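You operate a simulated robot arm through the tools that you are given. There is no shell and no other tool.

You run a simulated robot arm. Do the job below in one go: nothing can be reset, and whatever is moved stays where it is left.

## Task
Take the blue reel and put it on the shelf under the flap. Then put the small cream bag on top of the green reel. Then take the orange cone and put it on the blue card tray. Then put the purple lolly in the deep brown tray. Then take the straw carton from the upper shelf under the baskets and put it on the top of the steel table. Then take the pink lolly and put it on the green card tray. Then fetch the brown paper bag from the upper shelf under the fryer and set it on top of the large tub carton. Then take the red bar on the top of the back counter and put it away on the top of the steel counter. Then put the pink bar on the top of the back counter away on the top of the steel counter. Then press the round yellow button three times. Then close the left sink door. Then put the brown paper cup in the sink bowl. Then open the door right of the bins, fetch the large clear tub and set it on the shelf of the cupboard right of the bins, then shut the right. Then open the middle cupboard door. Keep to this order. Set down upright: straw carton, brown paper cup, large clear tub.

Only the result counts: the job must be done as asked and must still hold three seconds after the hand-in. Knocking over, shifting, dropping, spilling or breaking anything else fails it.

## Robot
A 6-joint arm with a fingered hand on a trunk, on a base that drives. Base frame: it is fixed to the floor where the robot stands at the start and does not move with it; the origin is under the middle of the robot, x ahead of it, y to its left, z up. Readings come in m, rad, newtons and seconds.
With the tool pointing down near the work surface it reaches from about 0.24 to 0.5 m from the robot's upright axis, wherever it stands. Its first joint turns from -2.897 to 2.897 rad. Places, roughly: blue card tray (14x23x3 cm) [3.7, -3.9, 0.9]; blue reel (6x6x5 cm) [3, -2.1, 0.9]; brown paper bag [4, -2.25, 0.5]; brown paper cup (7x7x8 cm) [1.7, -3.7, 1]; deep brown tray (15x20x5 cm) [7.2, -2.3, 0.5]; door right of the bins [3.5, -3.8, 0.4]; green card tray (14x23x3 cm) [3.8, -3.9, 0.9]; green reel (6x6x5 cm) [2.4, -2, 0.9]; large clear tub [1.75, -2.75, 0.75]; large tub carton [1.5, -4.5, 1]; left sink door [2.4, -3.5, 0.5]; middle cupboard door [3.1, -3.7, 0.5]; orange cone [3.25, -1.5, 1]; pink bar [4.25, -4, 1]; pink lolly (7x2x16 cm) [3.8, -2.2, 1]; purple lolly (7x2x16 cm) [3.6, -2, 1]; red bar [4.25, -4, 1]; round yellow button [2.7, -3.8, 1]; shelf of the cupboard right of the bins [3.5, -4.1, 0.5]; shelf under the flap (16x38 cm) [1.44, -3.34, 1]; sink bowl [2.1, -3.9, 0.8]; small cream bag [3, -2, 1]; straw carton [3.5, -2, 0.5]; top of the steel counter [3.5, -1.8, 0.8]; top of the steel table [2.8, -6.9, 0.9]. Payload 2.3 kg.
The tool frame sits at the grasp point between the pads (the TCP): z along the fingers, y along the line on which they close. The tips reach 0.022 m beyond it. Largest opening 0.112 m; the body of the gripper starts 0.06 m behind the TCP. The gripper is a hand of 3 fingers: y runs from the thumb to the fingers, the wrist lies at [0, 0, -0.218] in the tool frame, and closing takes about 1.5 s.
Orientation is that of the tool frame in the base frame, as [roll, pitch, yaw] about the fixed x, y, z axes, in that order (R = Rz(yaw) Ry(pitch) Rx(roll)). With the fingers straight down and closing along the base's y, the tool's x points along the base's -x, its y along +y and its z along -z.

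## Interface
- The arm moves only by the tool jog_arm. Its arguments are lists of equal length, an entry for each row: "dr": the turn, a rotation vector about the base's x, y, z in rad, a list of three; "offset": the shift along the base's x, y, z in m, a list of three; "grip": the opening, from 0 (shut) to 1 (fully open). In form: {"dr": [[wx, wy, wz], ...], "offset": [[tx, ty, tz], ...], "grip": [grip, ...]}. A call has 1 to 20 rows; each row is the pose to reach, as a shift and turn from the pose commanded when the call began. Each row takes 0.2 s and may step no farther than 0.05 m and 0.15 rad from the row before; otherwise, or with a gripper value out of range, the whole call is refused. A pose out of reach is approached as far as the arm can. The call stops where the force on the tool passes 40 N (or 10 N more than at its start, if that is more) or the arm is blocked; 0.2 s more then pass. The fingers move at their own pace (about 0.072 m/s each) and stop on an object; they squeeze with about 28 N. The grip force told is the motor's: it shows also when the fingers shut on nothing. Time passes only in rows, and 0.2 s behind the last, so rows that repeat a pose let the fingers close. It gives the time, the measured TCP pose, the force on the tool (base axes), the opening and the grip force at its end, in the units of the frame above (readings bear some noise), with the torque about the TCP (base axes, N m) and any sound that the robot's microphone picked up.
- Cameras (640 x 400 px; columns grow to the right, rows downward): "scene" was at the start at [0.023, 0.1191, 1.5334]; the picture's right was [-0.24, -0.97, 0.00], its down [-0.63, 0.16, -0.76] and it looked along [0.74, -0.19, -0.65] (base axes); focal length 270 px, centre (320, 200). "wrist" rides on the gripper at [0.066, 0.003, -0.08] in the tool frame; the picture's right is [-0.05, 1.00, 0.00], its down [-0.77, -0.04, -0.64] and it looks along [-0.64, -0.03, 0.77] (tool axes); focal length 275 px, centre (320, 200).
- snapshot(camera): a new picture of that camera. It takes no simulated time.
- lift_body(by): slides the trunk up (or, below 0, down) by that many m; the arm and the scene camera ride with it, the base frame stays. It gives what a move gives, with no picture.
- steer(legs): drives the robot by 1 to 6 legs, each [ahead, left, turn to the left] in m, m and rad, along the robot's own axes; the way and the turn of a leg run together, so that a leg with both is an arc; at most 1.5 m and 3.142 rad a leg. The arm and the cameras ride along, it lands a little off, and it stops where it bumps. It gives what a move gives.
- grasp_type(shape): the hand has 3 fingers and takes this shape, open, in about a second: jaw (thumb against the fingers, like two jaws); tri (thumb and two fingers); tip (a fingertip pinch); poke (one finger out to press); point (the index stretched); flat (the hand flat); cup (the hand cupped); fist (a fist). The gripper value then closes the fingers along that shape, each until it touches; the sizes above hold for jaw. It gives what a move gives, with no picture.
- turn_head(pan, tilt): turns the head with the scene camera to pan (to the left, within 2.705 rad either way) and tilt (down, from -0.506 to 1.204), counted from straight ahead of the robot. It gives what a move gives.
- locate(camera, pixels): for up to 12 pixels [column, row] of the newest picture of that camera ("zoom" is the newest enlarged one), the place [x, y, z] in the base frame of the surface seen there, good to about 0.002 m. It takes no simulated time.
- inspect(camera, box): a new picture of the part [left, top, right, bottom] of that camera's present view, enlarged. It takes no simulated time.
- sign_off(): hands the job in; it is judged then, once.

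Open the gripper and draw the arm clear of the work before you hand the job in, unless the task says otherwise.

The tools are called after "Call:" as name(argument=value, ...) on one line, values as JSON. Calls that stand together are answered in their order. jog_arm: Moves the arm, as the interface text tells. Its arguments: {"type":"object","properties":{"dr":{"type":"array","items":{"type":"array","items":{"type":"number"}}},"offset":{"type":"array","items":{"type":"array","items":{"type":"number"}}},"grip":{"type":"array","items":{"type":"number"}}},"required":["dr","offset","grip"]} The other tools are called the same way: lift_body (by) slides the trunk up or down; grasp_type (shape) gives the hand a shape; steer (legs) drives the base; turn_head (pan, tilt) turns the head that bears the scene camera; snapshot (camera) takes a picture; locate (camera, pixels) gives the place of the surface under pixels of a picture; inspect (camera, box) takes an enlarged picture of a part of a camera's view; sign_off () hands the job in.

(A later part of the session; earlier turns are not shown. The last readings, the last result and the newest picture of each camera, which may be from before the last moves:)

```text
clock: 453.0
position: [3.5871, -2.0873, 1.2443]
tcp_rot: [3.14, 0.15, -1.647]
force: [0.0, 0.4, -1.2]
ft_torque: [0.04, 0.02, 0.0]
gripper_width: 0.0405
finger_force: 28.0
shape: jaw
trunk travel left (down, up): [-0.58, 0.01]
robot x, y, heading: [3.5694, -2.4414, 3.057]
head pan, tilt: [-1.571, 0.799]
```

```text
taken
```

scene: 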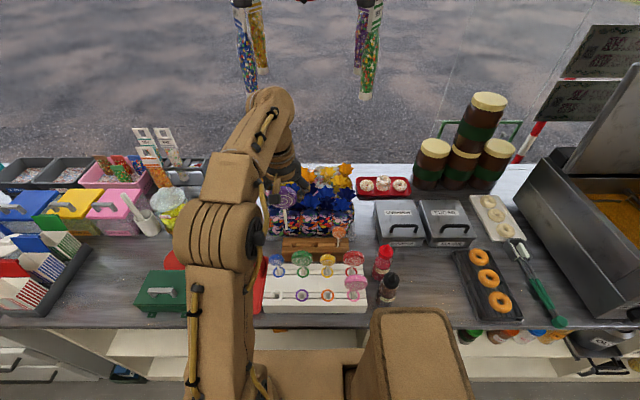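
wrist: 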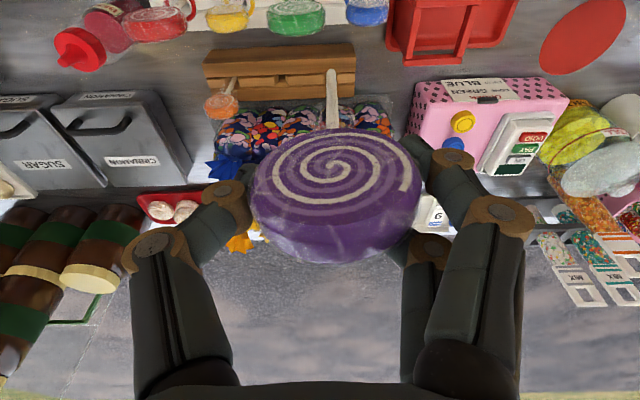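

The lolly hangs clear. I back the base to the aisle's middle, level the hand, and swing the arm to the front.

Call:
steer(legs=[[0, 0.53, 0]])

Call:
jog_arm(dr=[[-0.075, 0.0065, 0], [-0.149, 0.013, 0]], offset=[[0, -0.03, 0], [0, -0.06, 0]], grip=[0, 0])

Call:
jog_arm(dr=[[0, 0, 0.131], [0, 0, 0.262], [0, 0, 0.393], [0, 0, 0.524], [0, 0, 0.654], [0, 0, 0.785], [0, 0, 0.916], [0, 0, 1.047], [0, 0, 1.178], [0, 0, 1.309], [0, 0, 1.44], [0, 0, 1.571]], offset=[[-0.035, -0.001, 0], [-0.068, -0.006, 0], [-0.101, -0.016, 0], [-0.133, -0.031, 0], [-0.162, -0.048, 0], [-0.189, -0.07, 0], [-0.213, -0.094, 0], [-0.234, -0.122, 0], [-0.251, -0.151, 0], [-0.265, -0.183, 0], [-0.274, -0.216, 0], [-0.279, -0.25, 0]], grip=[0, 0, 0, 0, 0, 0, 0, 0, 0, 0, 0, 0])

Call:
snapshot(camera="wrist")

```text
clock: 456.0
position: [3.542, -2.6144, 1.2433]
tcp_rot: [3.139, 0.151, -1.652]
force: [-0.2, -0.3, -0.7]
ft_torque: [0.0, 0.0, 0.04]
gripper_width: 0.041
finger_force: 27.9
shape: jaw
trunk travel left (down, up): [-0.58, 0.01]
robot x, y, heading: [3.5266, -2.9713, 3.063]
head pan, tilt: [-1.571, 0.799]
```

```text
clock: 456.6
position: [3.5431, -2.6756, 1.2434]
tcp_rot: [3.138, 0.0, -1.648]
force: [0.2, 0.4, -0.2]
ft_torque: [0.04, 0.03, 0.01]
gripper_width: 0.0406
finger_force: 27.9
shape: jaw
trunk travel left (down, up): [-0.58, 0.01]
robot x, y, heading: [3.5309, -2.9744, 3.061]
head pan, tilt: [-1.571, 0.799]
```

```text
clock: 459.2
position: [3.2634, -2.9248, 1.2431]
tcp_rot: [3.138, 0.0, -0.075]
force: [-1.0, -0.1, -0.6]
ft_torque: [0.01, 0.04, -0.02]
gripper_width: 0.0403
finger_force: 27.7
shape: jaw
trunk travel left (down, up): [-0.58, 0.01]
robot x, y, heading: [3.527, -2.9664, 3.05]
head pan, tilt: [-1.571, 0.799]
```

```text
taken
```

wrist: 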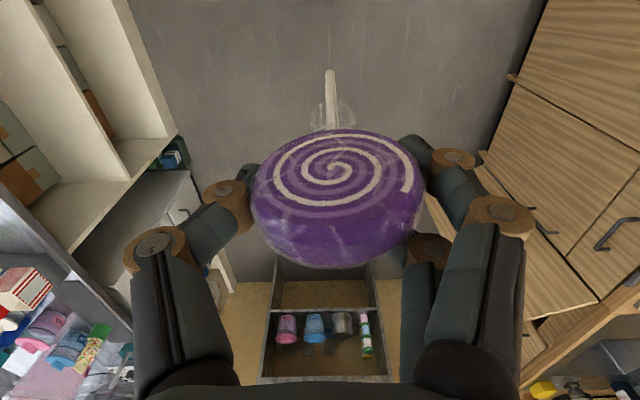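

The lolly is held with the stick free. I drive backwards out of the stall to the little table.

Call:
steer(legs=[[-0.9, -0.08, 0], [-0.87, -0.08, 0]])

Call:
steer(legs=[[-1.1, 0.015, 0], [-0.75, 0, 0]])

Call:
turn_head(pan=-1.57, tilt=0.9)

Call:
snapshot(camera="scene")

```text
clock: 468.1
position: [5.0242, -2.9198, 1.2434]
tcp_rot: [3.138, 0.002, -0.085]
force: [-0.3, 0.6, -0.7]
ft_torque: [0.0, 0.02, 0.0]
gripper_width: 0.0402
finger_force: 27.5
shape: jaw
trunk travel left (down, up): [-0.58, 0.01]
robot x, y, heading: [5.286, -2.9702, 3.051]
head pan, tilt: [-1.571, 0.799]
```

```text
clock: 477.4
position: [6.8635, -3.1091, 1.2432]
tcp_rot: [3.139, 0.001, -0.086]
force: [0.2, -0.1, -1.1]
ft_torque: [-0.01, 0.0, 0.01]
gripper_width: 0.04
finger_force: 28.0
shape: jaw
trunk travel left (down, up): [-0.58, 0.01]
robot x, y, heading: [7.1237, -3.1574, 3.052]
head pan, tilt: [-1.571, 0.799]
```

```text
clock: 478.1
position: [6.8618, -3.109, 1.2423]
tcp_rot: [3.138, 0.001, -0.087]
force: [-0.6, 0.5, -0.6]
ft_torque: [-0.01, 0.01, 0.02]
gripper_width: 0.0402
finger_force: 28.0
shape: jaw
trunk travel left (down, up): [-0.58, 0.01]
robot x, y, heading: [7.1249, -3.1538, 3.049]
head pan, tilt: [-1.571, 0.901]
```

```text
taken
```

scene: 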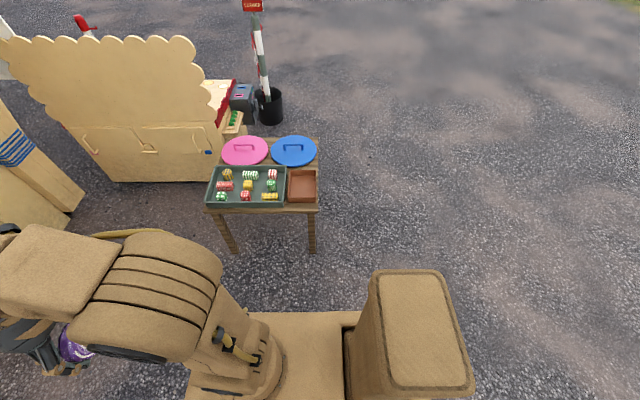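

The brown tray is at (302,185). I zoom and locate its corners and the table's edge.

Call:
inspect(camera="scene", box=[190, 120, 340, 260])

Call:
locate(camera="zoom", pixels=[[420, 215], [530, 218], [535, 345], [415, 345], [475, 280], [475, 230], [475, 330], [475, 370], [60, 360], [540, 390], [100, 355], [400, 300]])

```text
2.86 times, centred on (265, 190) of scene
```

zoom: 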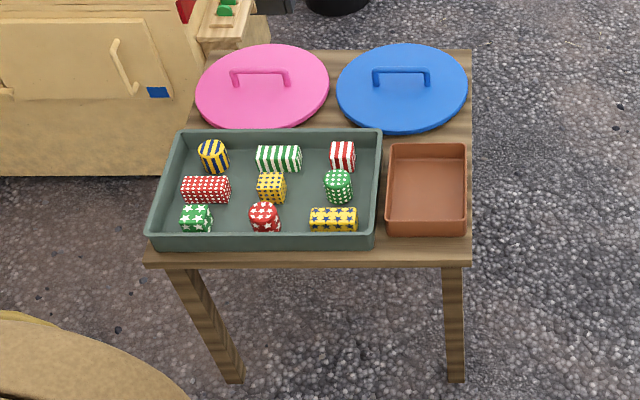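

```text
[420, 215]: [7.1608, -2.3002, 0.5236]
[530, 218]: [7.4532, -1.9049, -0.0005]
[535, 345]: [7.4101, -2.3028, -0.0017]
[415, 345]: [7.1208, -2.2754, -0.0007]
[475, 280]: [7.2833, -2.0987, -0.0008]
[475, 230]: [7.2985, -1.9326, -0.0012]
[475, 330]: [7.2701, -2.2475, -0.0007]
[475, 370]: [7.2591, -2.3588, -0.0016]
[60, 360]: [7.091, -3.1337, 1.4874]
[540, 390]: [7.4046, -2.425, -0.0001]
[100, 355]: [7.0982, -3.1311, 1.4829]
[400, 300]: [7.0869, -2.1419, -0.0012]
```

Call:
locate(camera="zoom", pixels=[[427, 190], [395, 150], [462, 150], [392, 222], [462, 222], [428, 145], [428, 230], [468, 190], [386, 190], [470, 262], [300, 262], [450, 190]])

```text
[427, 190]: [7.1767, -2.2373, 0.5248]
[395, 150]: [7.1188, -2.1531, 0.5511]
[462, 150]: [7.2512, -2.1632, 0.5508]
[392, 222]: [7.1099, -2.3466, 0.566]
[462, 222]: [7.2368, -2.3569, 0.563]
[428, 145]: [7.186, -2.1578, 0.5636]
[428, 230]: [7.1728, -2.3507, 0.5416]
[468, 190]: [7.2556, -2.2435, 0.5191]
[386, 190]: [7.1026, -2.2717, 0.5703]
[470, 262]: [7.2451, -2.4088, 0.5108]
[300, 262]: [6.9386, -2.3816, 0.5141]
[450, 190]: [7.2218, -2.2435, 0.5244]
```

Tray interior: x 7.11–7.25, y −2.155…−2.345, floor z 0.524, rim 0.567. I lower the trunk and swing the arm to the right, still well south of the table.

Call:
lift_body(by=-0.5)

Call:
jog_arm(dr=[[0, 0, -0.131], [0, 0, -0.262], [0, 0, -0.393], [0, 0, -0.524], [0, 0, -0.654], [0, 0, -0.785], [0, 0, -0.916], [0, 0, -1.047], [0, 0, -1.178], [0, 0, -1.309], [0, 0, -1.44], [0, 0, -1.571]], offset=[[0.005, 0.035, 0], [0.015, 0.069, 0], [0.029, 0.102, 0], [0.047, 0.132, 0], [0.069, 0.16, 0], [0.094, 0.185, 0], [0.121, 0.207, 0], [0.152, 0.225, 0], [0.184, 0.239, 0], [0.218, 0.249, 0], [0.253, 0.254, 0], [0.289, 0.255, 0]], grip=[0, 0, 0, 0, 0, 0, 0, 0, 0, 0, 0, 0])

Call:
jog_arm(dr=[[0.1, -0.0085, 0], [0.2, -0.017, 0], [0.3, -0.0256, 0], [0.4, -0.034, 0], [0.5, -0.0427, 0], [0.6, -0.051, 0]], offset=[[0.003, 0.035, 0], [0.006, 0.07, 0], [0.009, 0.105, 0], [0.012, 0.14, 0], [0.015, 0.175, 0], [0.018, 0.21, 0]], grip=[0, 0, 0, 0, 0, 0])

Call:
snapshot(camera="wrist")

Call:
snapshot(camera="scene")

```text
refused: -0.5 is not a number from -0.4 to 0.4
```

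```text
clock: 480.7
position: [7.152, -2.8535, 1.2439]
tcp_rot: [3.137, 0.0, -1.66]
force: [-0.2, 0.0, -1.5]
ft_torque: [-0.01, 0.01, 0.02]
gripper_width: 0.0398
finger_force: 27.9
shape: jaw
trunk travel left (down, up): [-0.58, 0.01]
robot x, y, heading: [7.1261, -3.1588, 3.048]
head pan, tilt: [-1.571, 0.901]
```

```text
clock: 482.1
position: [7.1696, -2.6422, 1.242]
tcp_rot: [3.137, 0.602, -1.66]
force: [-1.2, 0.1, -0.4]
ft_torque: [-0.03, 0.02, 0.0]
gripper_width: 0.0394
finger_force: 28.0
shape: jaw
trunk travel left (down, up): [-0.58, 0.01]
robot x, y, heading: [7.1257, -3.1604, 3.046]
head pan, tilt: [-1.571, 0.901]
```

```text
taken
```

wrist: 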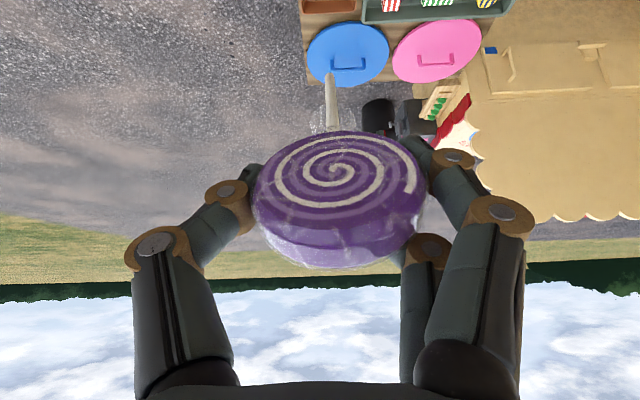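

```text
taken
```

scene: 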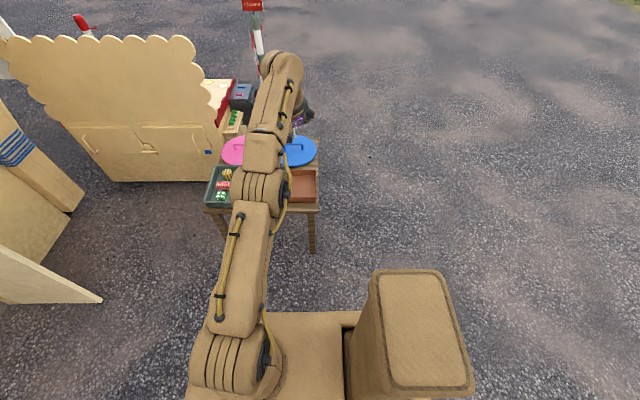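

The tilt works here. I lower the trunk 0.4 m and drive toward the table so the lolly comes over the tray.

Call:
lift_body(by=-0.4)

Call:
steer(legs=[[0.028, -0.375, 0]])

Call:
snapshot(camera="wrist")

Call:
snapshot(camera="scene")

```text
clock: 485.9
position: [7.1692, -2.6429, 0.8449]
tcp_rot: [3.136, 0.604, -1.657]
force: [0.6, -0.3, -1.0]
ft_torque: [-0.02, 0.03, 0.01]
gripper_width: 0.0377
finger_force: 28.4
shape: jaw
trunk travel left (down, up): [-0.18, 0.41]
robot x, y, heading: [7.1272, -3.1588, 3.048]
head pan, tilt: [-1.571, 0.901]
```

```text
clock: 488.3
position: [7.1759, -2.2659, 0.8439]
tcp_rot: [3.137, 0.604, -1.658]
force: [-0.1, -0.1, -0.8]
ft_torque: [-0.03, 0.01, 0.02]
gripper_width: 0.0372
finger_force: 27.7
shape: jaw
trunk travel left (down, up): [-0.18, 0.41]
robot x, y, heading: [7.1334, -2.7833, 3.042]
head pan, tilt: [-1.571, 0.901]
```

```text
taken
```

wrist: 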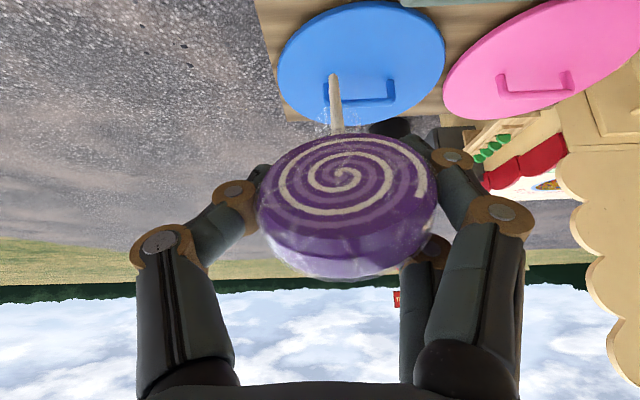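

```text
taken
```

scene: 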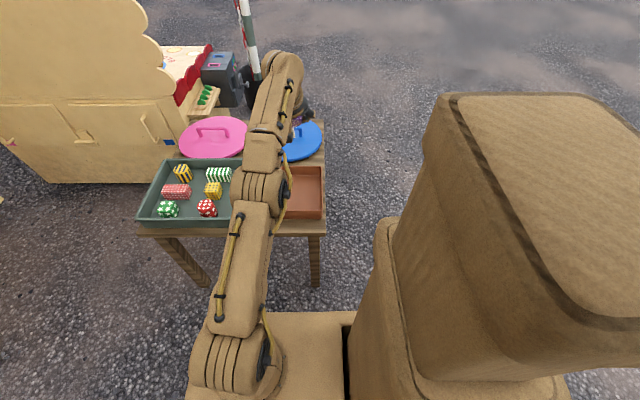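

I locate the stick tip, and see where it is over the tray.

Call:
locate(camera="wrist", pixels=[[335, 80], [336, 120], [345, 175], [340, 150]])

Call:
lift_body(by=-0.14)

Call:
snapshot(camera="wrist")

```text
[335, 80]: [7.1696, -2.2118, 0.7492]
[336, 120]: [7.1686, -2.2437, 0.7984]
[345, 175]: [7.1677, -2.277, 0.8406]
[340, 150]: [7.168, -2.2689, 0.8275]
```

```text
clock: 490.0
position: [7.176, -2.2647, 0.7037]
tcp_rot: [3.136, 0.604, -1.658]
force: [1.2, -0.6, -0.4]
ft_torque: [0.01, -0.02, 0.01]
gripper_width: 0.0371
finger_force: 28.3
shape: jaw
trunk travel left (down, up): [-0.04, 0.55]
robot x, y, heading: [7.1355, -2.7806, 3.052]
head pan, tilt: [-1.571, 0.901]
```

```text
taken
```

wrist: 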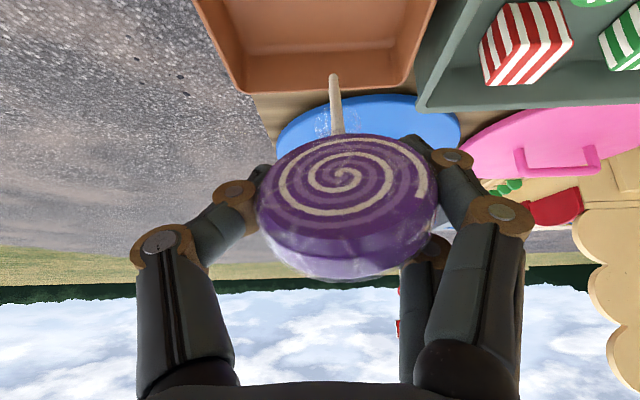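

Tip is at about (7.17,−2.212,0.609) over the tray. I lower until it touches the tray floor.

Call:
jog_arm(dr=[[0, 0, 0], [0, 0, 0], [0, 0, 0], [0, 0, 0]], offset=[[0, 0, -0.03], [0, 0, -0.06], [0, 0, -0.075], [0, 0, -0.085]], grip=[0, 0, 0, 0])

Call:
snapshot(camera="wrist")

```text
clock: 491.0
position: [7.1761, -2.2641, 0.6191]
tcp_rot: [3.137, 0.603, -1.659]
force: [-0.7, 1.0, -1.1]
ft_torque: [0.02, -0.03, -0.01]
gripper_width: 0.0279
finger_force: 27.5
shape: jaw
trunk travel left (down, up): [-0.04, 0.55]
robot x, y, heading: [7.1308, -2.7796, 3.052]
head pan, tilt: [-1.571, 0.901]
```

```text
taken
```

wrist: 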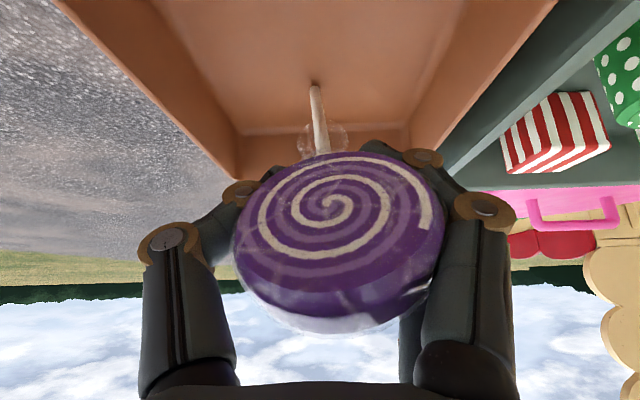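

The lolly slides in the fingers as the tip touches. I locate tip and disc before going on.

Call:
locate(camera="wrist", pixels=[[315, 88], [320, 140], [335, 200], [335, 160], [335, 310], [300, 60], [320, 145]])

```text
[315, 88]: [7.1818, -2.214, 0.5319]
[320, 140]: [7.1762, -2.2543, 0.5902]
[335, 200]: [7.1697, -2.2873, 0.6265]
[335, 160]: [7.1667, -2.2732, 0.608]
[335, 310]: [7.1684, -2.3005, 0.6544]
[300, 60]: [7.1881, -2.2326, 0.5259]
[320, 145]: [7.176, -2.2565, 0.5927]
```

The lolly stands at 37° from vertical. I move the hand back and down along its arc to lay it lower.

Call:
jog_arm(dr=[[0, 0, 0], [0, 0, 0], [0, 0, 0], [0, 0, 0]], offset=[[0, -0.011, -0.012], [0, -0.021, -0.026], [0, -0.03, -0.04], [0, -0.038, -0.053]], grip=[0, 0, 0, 0])

Call:
snapshot(camera="wrist")

Call:
locate(camera="wrist", pixels=[[315, 88], [320, 140], [335, 200], [335, 310]])

```text
clock: 492.0
position: [7.1772, -2.303, 0.5658]
tcp_rot: [3.137, 0.604, -1.659]
force: [-0.6, 1.9, 2.0]
ft_torque: [0.0, 0.09, -0.05]
gripper_width: 0.018
finger_force: 28.3
shape: jaw
trunk travel left (down, up): [-0.04, 0.55]
robot x, y, heading: [7.1361, -2.7787, 3.052]
head pan, tilt: [-1.571, 0.901]
```

```text
taken
```

wrist: 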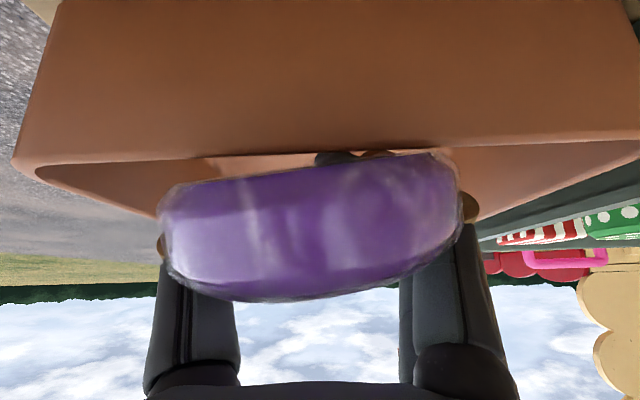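

```text
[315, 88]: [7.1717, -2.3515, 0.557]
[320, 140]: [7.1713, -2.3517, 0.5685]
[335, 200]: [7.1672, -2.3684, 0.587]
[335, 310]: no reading
```

The lolly is now nearly flat, but its disc is over the near rim (y −2.368). I move the hand 3.5 cm forward (+y).

Call:
jog_arm(dr=[[0, 0, 0], [0, 0, 0], [0, 0, 0]], offset=[[0, 0.012, 0.004], [0, 0.024, 0.004], [0, 0.036, 0.002]], grip=[0, 0, 0])

Call:
snapshot(camera="wrist")

Call:
locate(camera="wrist", pixels=[[315, 88], [320, 140], [330, 170], [335, 200], [200, 220], [430, 170]])

Call:
turn_head(pan=-1.57, tilt=0.95)

Call:
inspect(camera="scene", box=[180, 100, 380, 280])

```text
clock: 492.8
position: [7.1756, -2.2661, 0.5673]
tcp_rot: [3.136, 0.604, -1.661]
force: [-0.5, 0.4, -1.0]
ft_torque: [0.03, -0.03, -0.01]
gripper_width: 0.0181
finger_force: 28.2
shape: jaw
trunk travel left (down, up): [-0.04, 0.55]
robot x, y, heading: [7.135, -2.7798, 3.048]
head pan, tilt: [-1.571, 0.901]
```

```text
taken
```

wrist: 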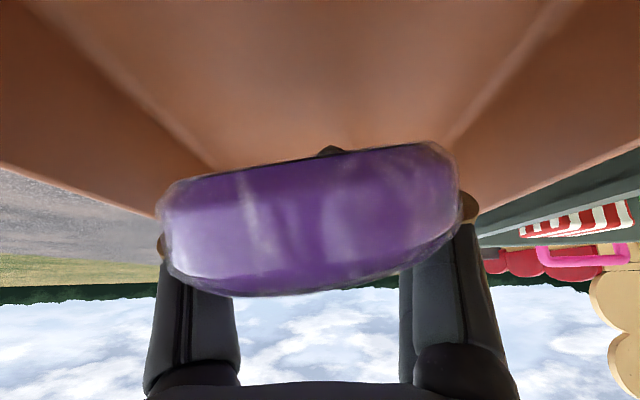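

```text
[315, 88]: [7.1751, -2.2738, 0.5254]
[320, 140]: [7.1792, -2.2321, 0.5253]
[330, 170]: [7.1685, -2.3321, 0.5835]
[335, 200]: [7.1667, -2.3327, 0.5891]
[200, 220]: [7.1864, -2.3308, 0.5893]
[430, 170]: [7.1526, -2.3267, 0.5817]
```

```text
clock: 493.4
position: [7.1769, -2.2663, 0.5687]
tcp_rot: [3.137, 0.603, -1.659]
force: [1.0, 0.2, -1.1]
ft_torque: [0.02, 0.01, -0.05]
gripper_width: 0.0179
finger_force: 28.2
shape: jaw
trunk travel left (down, up): [-0.04, 0.55]
robot x, y, heading: [7.1348, -2.778, 3.049]
head pan, tilt: [-1.571, 0.949]
```

```text
2.22 times, centred on (280, 190) of scene
```

zoom: 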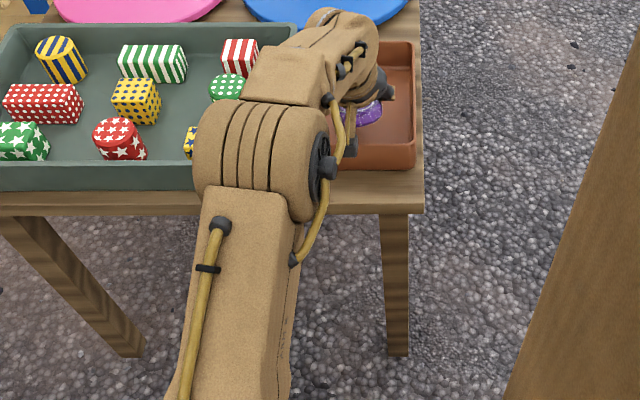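

The disc edge (y −2.333) is inside the tray now. I lower 1.5 cm more and release.

Call:
jog_arm(dr=[[0, 0, 0], [0, 0, 0], [0, 0, 0], [0, 0, 0], [0, 0, 0], [0, 0, 0]], offset=[[0, 0, -0.007], [0, 0, -0.014], [0, 0, -0.014], [0, 0, -0.014], [0, 0, -0.014], [0, 0, -0.014]], grip=[0, 0, 0.3, 0.6, 0.85, 0.85])

Call:
snapshot(camera="wrist")

```text
clock: 494.8
position: [7.1762, -2.2661, 0.5541]
tcp_rot: [3.136, 0.605, -1.659]
force: [-1.6, -0.2, 0.3]
ft_torque: [0.0, 0.0, -0.09]
gripper_width: 0.0934
finger_force: 0.0
shape: jaw
trunk travel left (down, up): [-0.04, 0.55]
robot x, y, heading: [7.1378, -2.7797, 3.047]
head pan, tilt: [-1.571, 0.949]
```

```text
taken
```

wrist: 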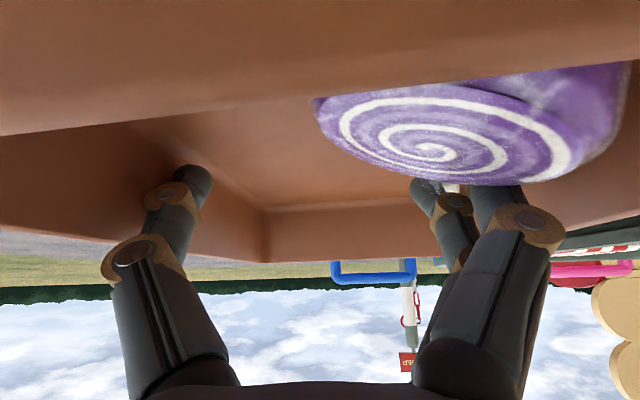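

The disc seems to lean on the right fingers. I open a bit more and look from the scene camera before lifting.

Call:
inspect(camera="scene", box=[230, 100, 380, 220])

Call:
locate(camera="wrist", pixels=[[440, 150], [350, 110], [550, 150], [450, 100], [600, 120], [430, 190]])

```text
3.33 times, centred on (305, 160) of scene
```

zoom: 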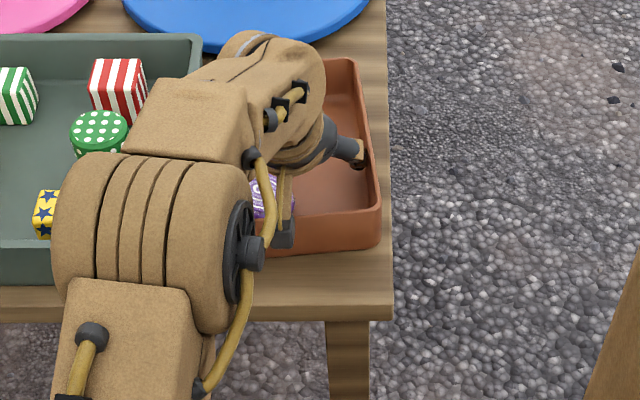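

```text
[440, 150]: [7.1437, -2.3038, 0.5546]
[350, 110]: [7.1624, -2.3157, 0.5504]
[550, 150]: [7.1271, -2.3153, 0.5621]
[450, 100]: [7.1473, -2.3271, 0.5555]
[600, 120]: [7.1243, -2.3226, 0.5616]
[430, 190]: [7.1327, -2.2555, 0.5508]
```

The lolly lies in the tray (disc ≈(7.14,−2.31,0.555)). I lift the hand slowly, retracting upward along the tool axis.

Call:
jog_arm(dr=[[0, 0, 0], [0, 0, 0], [0, 0, 0], [0, 0, 0]], offset=[[0, 0, 0.01], [0, 0, 0.03], [0, 0, 0.06], [0, 0, 0.1]], grip=[0.9, 0.9, 0.9, 0.9])

Call:
snapshot(camera="wrist")

```text
clock: 495.8
position: [7.1745, -2.2658, 0.6533]
tcp_rot: [3.136, 0.603, -1.658]
force: [-0.3, -0.5, 0.8]
ft_torque: [0.0, 0.02, 0.0]
gripper_width: 0.101
finger_force: 0.0
shape: jaw
trunk travel left (down, up): [-0.04, 0.55]
robot x, y, heading: [7.1339, -2.7803, 3.05]
head pan, tilt: [-1.571, 0.949]
```

```text
taken
```

wrist: 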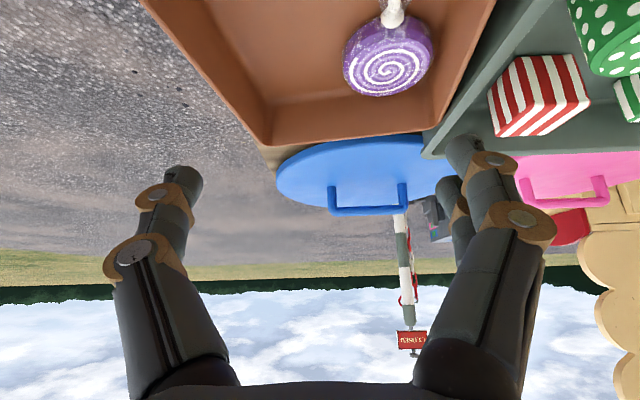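

The lolly lies in the tray. I back away to see it fully.

Call:
lift_body(by=0.25)

Call:
steer(legs=[[0, 0.3, 0]])

Call:
snapshot(camera="wrist")

Call:
inspect(camera="scene", box=[180, 60, 380, 240])

```text
clock: 498.4
position: [7.1746, -2.2663, 0.904]
tcp_rot: [3.137, 0.603, -1.657]
force: [-0.6, 0.2, 0.6]
ft_torque: [-0.01, 0.01, 0.03]
gripper_width: 0.1009
finger_force: 0.0
shape: jaw
trunk travel left (down, up): [-0.29, 0.3]
robot x, y, heading: [7.1305, -2.7803, 3.052]
head pan, tilt: [-1.571, 0.949]
```

```text
clock: 500.4
position: [7.147, -2.5681, 0.9036]
tcp_rot: [3.137, 0.605, -1.658]
force: [0.0, 0.3, -0.3]
ft_torque: [-0.02, -0.03, 0.0]
gripper_width: 0.1008
finger_force: 0.0
shape: jaw
trunk travel left (down, up): [-0.29, 0.3]
robot x, y, heading: [7.1064, -3.0797, 3.052]
head pan, tilt: [-1.571, 0.949]
```

```text
taken
```

wrist: 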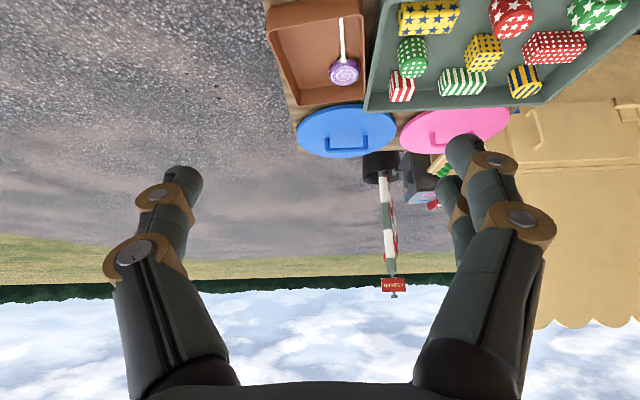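

```text
2.22 times, centred on (280, 150) of scene
```

zoom: 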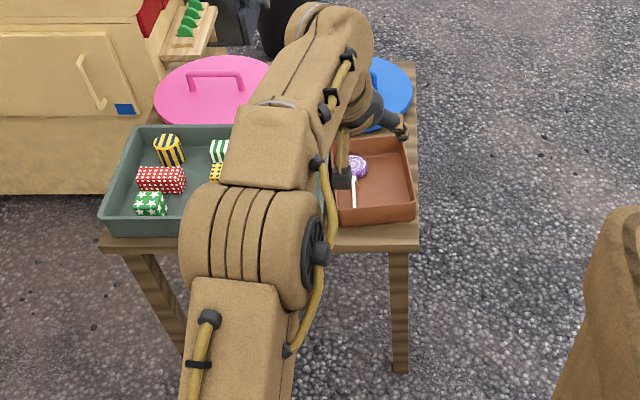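

The purple lolly lies fully inside the brown tray. I check the tray hasn't shifted.

Call:
locate(camera="zoom", pixels=[[413, 215], [405, 142], [375, 222], [380, 140], [375, 180], [358, 168], [354, 200]])

```text
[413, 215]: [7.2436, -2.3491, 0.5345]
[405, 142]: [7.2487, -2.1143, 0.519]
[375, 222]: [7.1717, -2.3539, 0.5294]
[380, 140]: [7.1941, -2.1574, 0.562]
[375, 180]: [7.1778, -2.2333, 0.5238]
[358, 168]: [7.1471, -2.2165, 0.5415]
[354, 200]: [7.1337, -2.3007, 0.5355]
```

The tray is unmoved. Next the straw carton; I level the hand, fold the arm to the front and drive back inside.

Call:
jog_arm(dr=[[-0.12, 0.0102, 0], [-0.24, 0.0205, 0], [-0.36, 0.0307, 0], [-0.48, 0.041, 0], [-0.6, 0.051, 0]], offset=[[-0.003, -0.045, 0], [-0.007, -0.09, 0], [-0.01, -0.135, 0], [-0.014, -0.18, 0], [-0.018, -0.22, 0]], grip=[0.6, 0.6, 0.6, 0.6, 0.6])

Call:
jog_arm(dr=[[0, 0, 0.131], [0, 0, 0.262], [0, 0, 0.393], [0, 0, 0.524], [0, 0, 0.654], [0, 0, 0.785], [0, 0, 0.916], [0, 0, 1.047], [0, 0, 1.178], [0, 0, 1.309], [0, 0, 1.44], [0, 0, 1.571]], offset=[[-0.035, -0.001, 0], [-0.068, -0.006, 0], [-0.101, -0.016, 0], [-0.133, -0.031, 0], [-0.162, -0.048, 0], [-0.189, -0.07, 0], [-0.213, -0.094, 0], [-0.234, -0.122, 0], [-0.251, -0.151, 0], [-0.265, -0.183, 0], [-0.274, -0.216, 0], [-0.279, -0.25, 0]], grip=[0.6, 0.6, 0.6, 0.6, 0.6, 0.6, 0.6, 0.6, 0.6, 0.6, 0.6, 0.6])

```text
clock: 501.6
position: [7.1291, -2.7884, 0.9037]
tcp_rot: [3.138, 0.0, -1.657]
force: [0.5, -0.3, 0.8]
ft_torque: [-0.02, -0.01, 0.03]
gripper_width: 0.0675
finger_force: 0.0
shape: jaw
trunk travel left (down, up): [-0.29, 0.3]
robot x, y, heading: [7.1057, -3.0832, 3.046]
head pan, tilt: [-1.571, 0.949]
```

```text
clock: 504.2
position: [6.8497, -3.0369, 0.9047]
tcp_rot: [3.138, 0.002, -0.085]
force: [0.1, 0.1, -1.1]
ft_torque: [0.0, -0.01, -0.01]
gripper_width: 0.0675
finger_force: 0.1
shape: jaw
trunk travel left (down, up): [-0.29, 0.3]
robot x, y, heading: [7.1064, -3.0776, 3.049]
head pan, tilt: [-1.571, 0.949]
```

I drive back in through the door to x≈3.6.

Call:
steer(legs=[[0.904, 0.066, 0], [0.905, -0.016, 0], [1.105, -0.008, 0], [0.6, 0.055, 0]])

Call:
turn_head(pan=-1.57, tilt=0.8)

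Call:
snapshot(camera="scene")

```text
clock: 521.5
position: [3.3641, -2.7869, 0.9041]
tcp_rot: [3.137, 0.001, -0.089]
force: [0.0, -0.1, -0.2]
ft_torque: [0.01, -0.01, -0.01]
gripper_width: 0.0675
finger_force: 0.1
shape: jaw
trunk travel left (down, up): [-0.29, 0.3]
robot x, y, heading: [3.6123, -2.8285, 3.048]
head pan, tilt: [-1.571, 0.949]
```

```text
clock: 522.2
position: [3.3636, -2.7857, 0.905]
tcp_rot: [3.14, 0.001, -0.089]
force: [-0.1, 1.0, 0.0]
ft_torque: [0.01, 0.01, 0.04]
gripper_width: 0.0676
finger_force: 0.0
shape: jaw
trunk travel left (down, up): [-0.29, 0.3]
robot x, y, heading: [3.6212, -2.8316, 3.044]
head pan, tilt: [-1.571, 0.799]
```

```text
taken
```

scene: 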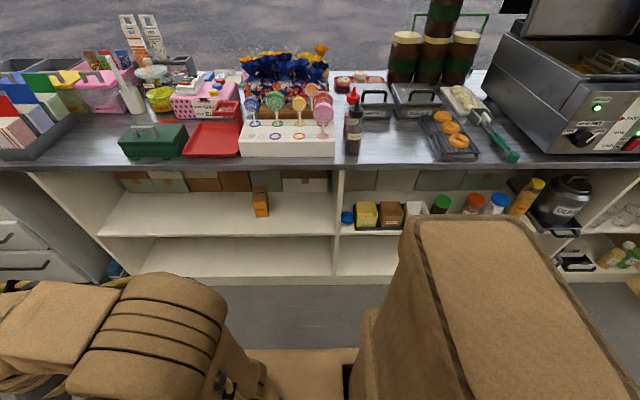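

The straw carton stands at (260,203) on the upper shelf. I zoom and locate it, its neighbours and the shelf limits.

Call:
inspect(camera="scene", box=[90, 150, 340, 290])

Call:
locate(camera="zoom", pixels=[[433, 100], [420, 110], [450, 100], [433, 160], [415, 140], [455, 140], [425, 170], [450, 165], [300, 215], [300, 65], [520, 60], [230, 60]])

```text
2.56 times, centred on (215, 220) of scene
```

zoom: 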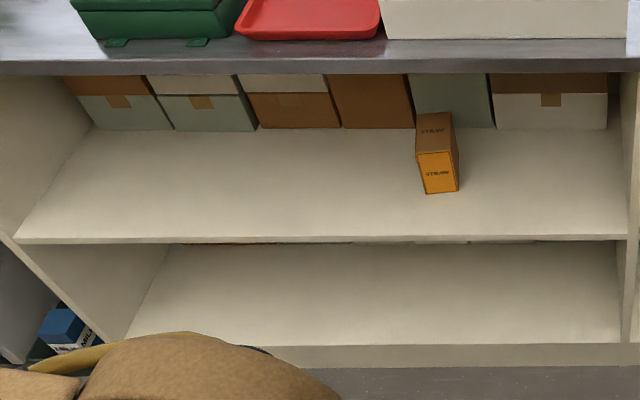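

```text
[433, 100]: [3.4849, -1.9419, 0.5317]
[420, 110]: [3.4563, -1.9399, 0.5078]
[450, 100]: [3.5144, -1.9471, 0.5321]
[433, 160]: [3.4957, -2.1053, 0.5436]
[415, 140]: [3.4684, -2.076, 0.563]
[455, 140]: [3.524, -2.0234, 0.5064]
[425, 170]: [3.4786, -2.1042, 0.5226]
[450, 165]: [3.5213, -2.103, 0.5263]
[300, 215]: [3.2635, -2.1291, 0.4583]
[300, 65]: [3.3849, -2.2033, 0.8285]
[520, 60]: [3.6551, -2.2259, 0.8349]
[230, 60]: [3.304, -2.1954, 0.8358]
```

I measure the carton's top face and back edge more exactly.

Call:
inspect(camera="scene", box=[240, 180, 285, 230])

Call:
locate(camera="zoom", pixels=[[130, 70], [250, 60], [170, 80], [170, 120], [170, 160], [150, 190], [250, 180], [160, 250], [280, 240], [280, 120], [165, 290], [290, 285]])

```text
8.00 times, centred on (262, 205) of scene
```

zoom: 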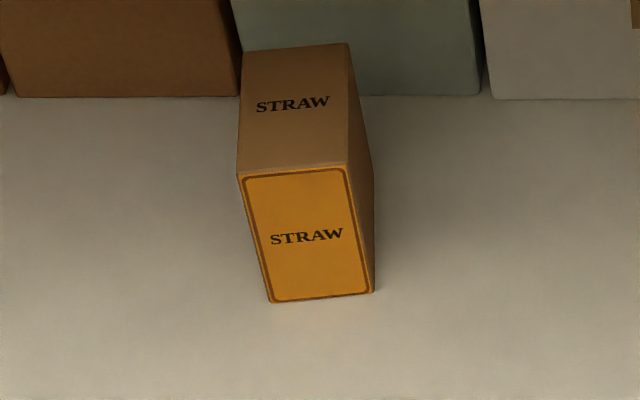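

```text
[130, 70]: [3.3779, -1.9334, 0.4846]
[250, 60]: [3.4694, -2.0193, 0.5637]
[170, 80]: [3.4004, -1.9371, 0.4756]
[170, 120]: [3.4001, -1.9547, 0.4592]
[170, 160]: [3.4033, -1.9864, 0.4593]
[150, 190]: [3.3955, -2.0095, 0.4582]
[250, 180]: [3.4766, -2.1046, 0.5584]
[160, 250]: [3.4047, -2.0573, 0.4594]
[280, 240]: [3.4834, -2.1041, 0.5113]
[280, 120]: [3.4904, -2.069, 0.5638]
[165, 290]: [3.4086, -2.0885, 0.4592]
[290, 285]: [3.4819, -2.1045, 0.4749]
```

The carton is 5.6 cm wide (x 3.472–3.528), front face y −2.105, top z 0.564. I'll reach in with a strongly tilted hand; first I test that pose in the free aisle with the trunk at its lowest.

Call:
steer(legs=[[0.07, 0.25, 0]])

Call:
lift_body(by=-0.29)

Call:
jog_arm(dr=[[0, 0, -0.131], [0, 0, -0.262], [0, 0, -0.393], [0, 0, -0.524], [0, 0, -0.654], [0, 0, -0.785], [0, 0, -0.916], [0, 0, -1.047], [0, 0, -1.178], [0, 0, -1.309], [0, 0, -1.44], [0, 0, -1.571]], offset=[[0.005, 0.035, 0], [0.015, 0.069, 0], [0.029, 0.102, 0], [0.047, 0.132, 0], [0.069, 0.16, 0], [0.094, 0.185, 0], [0.121, 0.207, 0], [0.152, 0.225, 0], [0.184, 0.239, 0], [0.218, 0.249, 0], [0.253, 0.254, 0], [0.289, 0.255, 0]], grip=[0.6, 0.6, 0.6, 0.6, 0.6, 0.6, 0.6, 0.6, 0.6, 0.6, 0.6, 0.6])

Call:
jog_arm(dr=[[0.12, -0.0102, 0], [0.24, -0.0204, 0], [0.36, -0.0307, 0], [0.48, -0.041, 0], [0.6, -0.051, 0], [0.72, -0.061, 0], [0.84, -0.0715, 0], [0.96, -0.0817, 0], [1.08, -0.092, 0], [1.2, -0.102, 0]], offset=[[0.003, 0.04, 0], [0.006, 0.08, 0], [0.009, 0.12, 0], [0.013, 0.16, -0.01], [0.016, 0.2, -0.02], [0.019, 0.23, -0.03], [0.022, 0.26, -0.04], [0.024, 0.28, -0.05], [0.026, 0.3, -0.06], [0.028, 0.32, -0.065]], grip=[0.7, 0.7, 0.7, 0.7, 0.7, 0.7, 0.7, 0.7, 0.7, 0.7])

Call:
snapshot(camera="wrist")

Call:
snapshot(camera="scene")

```text
clock: 524.1
position: [3.2705, -3.0287, 0.9049]
tcp_rot: [3.14, 0.004, -0.089]
force: [0.3, -0.5, 0.0]
ft_torque: [-0.04, -0.01, -0.03]
gripper_width: 0.0675
finger_force: 0.1
shape: jaw
trunk travel left (down, up): [-0.29, 0.3]
robot x, y, heading: [3.5242, -3.0734, 3.044]
head pan, tilt: [-1.571, 0.799]
```

```text
clock: 527.0
position: [3.2705, -3.0291, 0.6147]
tcp_rot: [3.138, 0.002, -0.09]
force: [0.3, 0.2, 0.8]
ft_torque: [-0.02, 0.01, -0.01]
gripper_width: 0.0677
finger_force: 0.0
shape: jaw
trunk travel left (down, up): [0.0, 0.59]
robot x, y, heading: [3.523, -3.0733, 3.048]
head pan, tilt: [-1.571, 0.799]
```

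```text
clock: 529.6
position: [3.5612, -2.7735, 0.6135]
tcp_rot: [3.137, 0.001, -1.663]
force: [-0.5, -0.6, -0.5]
ft_torque: [0.05, -0.01, -0.01]
gripper_width: 0.0676
finger_force: 0.1
shape: jaw
trunk travel left (down, up): [0.0, 0.59]
robot x, y, heading: [3.5231, -3.0717, 3.044]
head pan, tilt: [-1.571, 0.799]
```

```text
clock: 531.8
position: [3.5909, -2.4385, 0.5504]
tcp_rot: [3.125, 1.204, -1.672]
force: [-0.3, -0.3, 1.0]
ft_torque: [-0.05, 0.02, 0.03]
gripper_width: 0.0781
finger_force: 0.0
shape: jaw
out of reach, approached as far as the arm can: row 9, 10
trunk travel left (down, up): [0.0, 0.59]
robot x, y, heading: [3.527, -3.0722, 3.045]
head pan, tilt: [-1.571, 0.799]
```

```text
taken
```

wrist: 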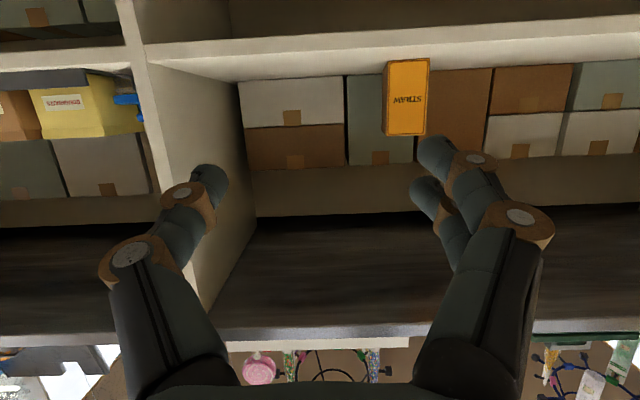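

```text
taken
```

scene: 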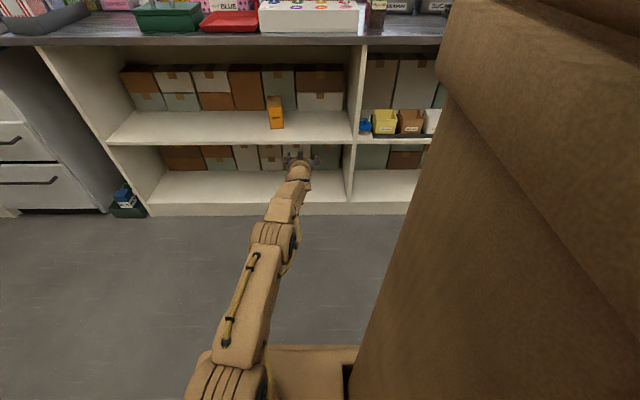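

The hand reaches almost horizontally here. The carton shows at wrist pixel (407,95). I open wider and drive the hand toward it.

Call:
steer(legs=[[0.125, -0.25, 0]])

Call:
jog_arm(dr=[[0, 0, 0], [0, 0, 0]], offset=[[0, 0, 0], [0, 0, 0]], grip=[0.9, 0.9])

Call:
snapshot(camera="wrist")

Call:
locate(camera="wrist", pixels=[[320, 60], [320, 100], [320, 140], [300, 100], [340, 100]])

```text
clock: 533.8
position: [3.4892, -2.178, 0.5522]
tcp_rot: [3.123, 1.205, -1.671]
force: [-0.2, 0.1, -0.6]
ft_torque: [-0.02, -0.01, -0.02]
gripper_width: 0.0781
finger_force: 0.0
shape: jaw
trunk travel left (down, up): [0.0, 0.59]
robot x, y, heading: [3.4273, -2.8098, 3.051]
head pan, tilt: [-1.571, 0.799]
```

```text
clock: 534.4
position: [3.4877, -2.1764, 0.5515]
tcp_rot: [3.124, 1.205, -1.669]
force: [0.4, -1.0, -0.4]
ft_torque: [-0.01, 0.0, -0.01]
gripper_width: 0.1004
finger_force: 0.0
shape: jaw
trunk travel left (down, up): [0.0, 0.59]
robot x, y, heading: [3.4202, -2.8065, 3.045]
head pan, tilt: [-1.571, 0.799]
```

```text
taken
```

wrist: 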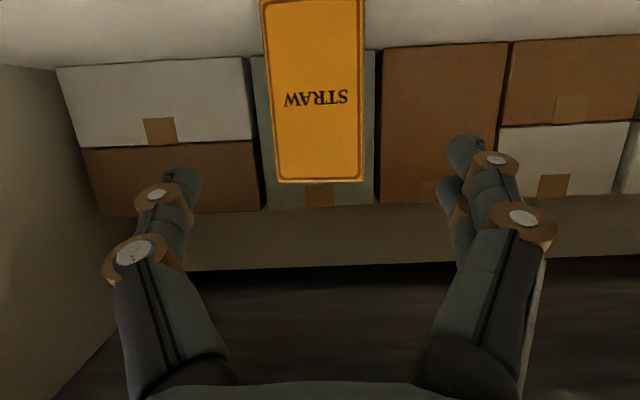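

```text
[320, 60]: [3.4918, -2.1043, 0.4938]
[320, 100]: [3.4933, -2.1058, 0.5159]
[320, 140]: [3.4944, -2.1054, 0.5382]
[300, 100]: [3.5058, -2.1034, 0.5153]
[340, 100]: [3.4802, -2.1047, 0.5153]
```

Carton face centre x≈3.496. I lower 1.5 cm and then drive 10 cm forward so the fingers flank it.

Call:
jog_arm(dr=[[0, 0, 0], [0, 0, 0]], offset=[[0, 0, -0.01], [0, 0, -0.018]], grip=[0.9, 0.9])

Call:
steer(legs=[[0, -0.06, 0]])

Call:
snapshot(camera="wrist")

```text
clock: 535.0
position: [3.4881, -2.1763, 0.534]
tcp_rot: [3.119, 1.203, -1.671]
force: [0.5, -0.4, -0.2]
ft_torque: [-0.02, 0.0, 0.0]
gripper_width: 0.1006
finger_force: 0.1
shape: jaw
trunk travel left (down, up): [0.0, 0.59]
robot x, y, heading: [3.4235, -2.8144, 3.048]
head pan, tilt: [-1.571, 0.799]
```

```text
clock: 536.0
position: [3.4944, -2.1161, 0.5349]
tcp_rot: [3.121, 1.202, -1.67]
force: [-0.2, 0.9, -0.1]
ft_torque: [-0.02, 0.02, 0.01]
gripper_width: 0.1007
finger_force: 0.2
shape: jaw
trunk travel left (down, up): [0.0, 0.59]
robot x, y, heading: [3.4299, -2.7497, 3.046]
head pan, tilt: [-1.571, 0.799]
```

```text
taken
```

wrist: 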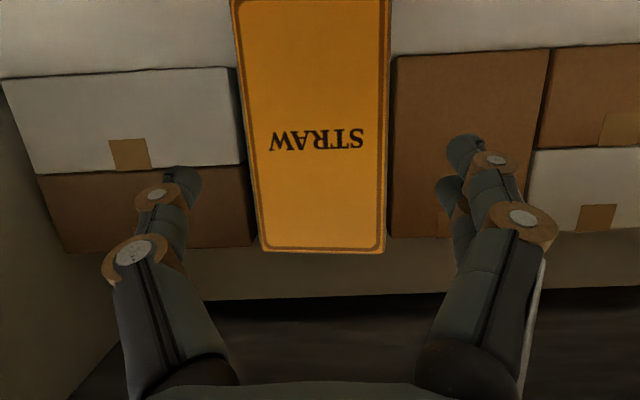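

Well centred. 4 cm further, then close.

Call:
steer(legs=[[0, -0.04, 0]])

Call:
jog_arm(dr=[[0, 0, 0], [0, 0, 0], [0, 0, 0], [0, 0, 0], [0, 0, 0]], offset=[[0, 0, 0], [0, 0, 0], [0, 0, 0], [0, 0, 0], [0, 0, 0]], grip=[0.6, 0.4, 0.2, 0, 0])

Call:
snapshot(camera="wrist")

```text
clock: 536.8
position: [3.4976, -2.0765, 0.5341]
tcp_rot: [3.122, 1.202, -1.67]
force: [0.6, -0.7, 0.0]
ft_torque: [0.03, 0.0, -0.02]
gripper_width: 0.1006
finger_force: 0.0
shape: jaw
trunk travel left (down, up): [0.0, 0.59]
robot x, y, heading: [3.4339, -2.7122, 3.046]
head pan, tilt: [-1.571, 0.799]
```

```text
clock: 538.0
position: [3.4979, -2.0758, 0.5345]
tcp_rot: [3.121, 1.203, -1.671]
force: [1.2, 0.3, 1.0]
ft_torque: [-0.02, 0.0, 0.01]
gripper_width: 0.0524
finger_force: 28.4
shape: jaw
trunk travel left (down, up): [0.0, 0.59]
robot x, y, heading: [3.4338, -2.7105, 3.048]
head pan, tilt: [-1.571, 0.799]
```

```text
taken
```

wrist: 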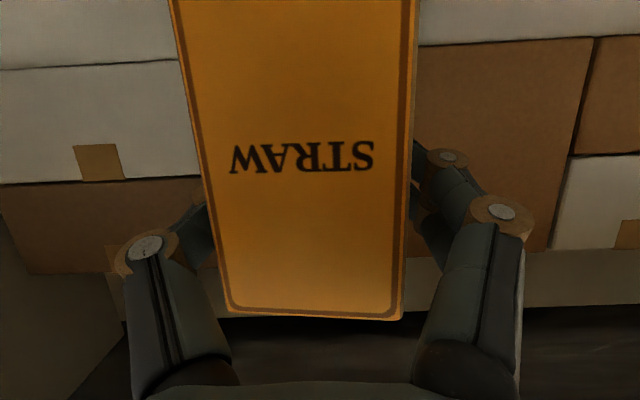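

The carton is held (0.052 m). I raise the trunk 3 cm and retreat from the shelf.

Call:
lift_body(by=0.03)

Call:
steer(legs=[[0, 0.25, 0]])

Call:
snapshot(camera="wrist")

Call:
snapshot(camera="scene")

```text
clock: 538.8
position: [3.4975, -2.0763, 0.564]
tcp_rot: [3.122, 1.203, -1.67]
force: [0.8, 0.6, -2.5]
ft_torque: [-0.03, -0.01, 0.01]
gripper_width: 0.0524
finger_force: 28.0
shape: jaw
trunk travel left (down, up): [-0.03, 0.56]
robot x, y, heading: [3.4351, -2.7087, 3.044]
head pan, tilt: [-1.571, 0.799]
```

```text
clock: 540.6
position: [3.475, -2.3238, 0.5647]
tcp_rot: [3.12, 1.203, -1.671]
force: [0.2, 0.5, -2.5]
ft_torque: [-0.04, -0.01, 0.0]
gripper_width: 0.0523
finger_force: 27.9
shape: jaw
trunk travel left (down, up): [-0.03, 0.56]
robot x, y, heading: [3.4089, -2.9585, 3.051]
head pan, tilt: [-1.571, 0.799]
```

```text
taken
```

wrist: 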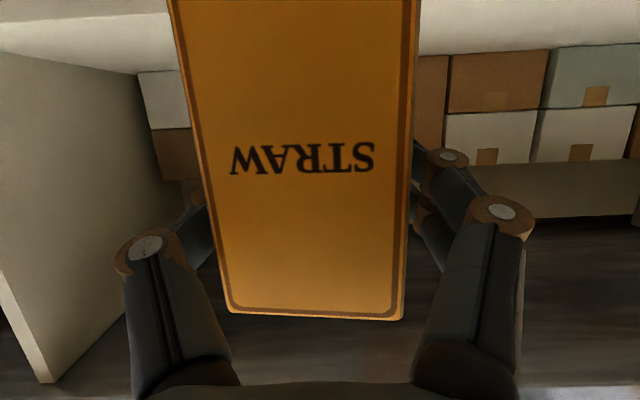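

```text
taken
```

scene: 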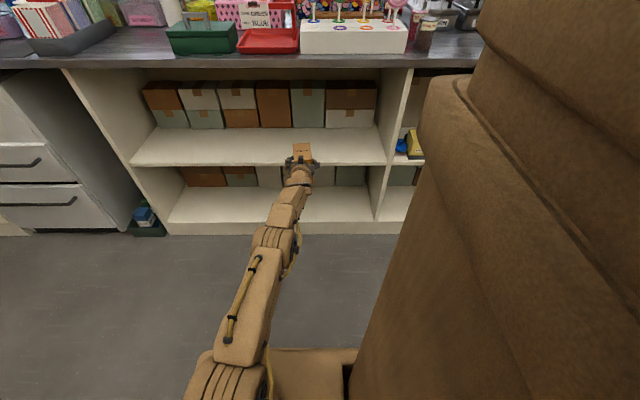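

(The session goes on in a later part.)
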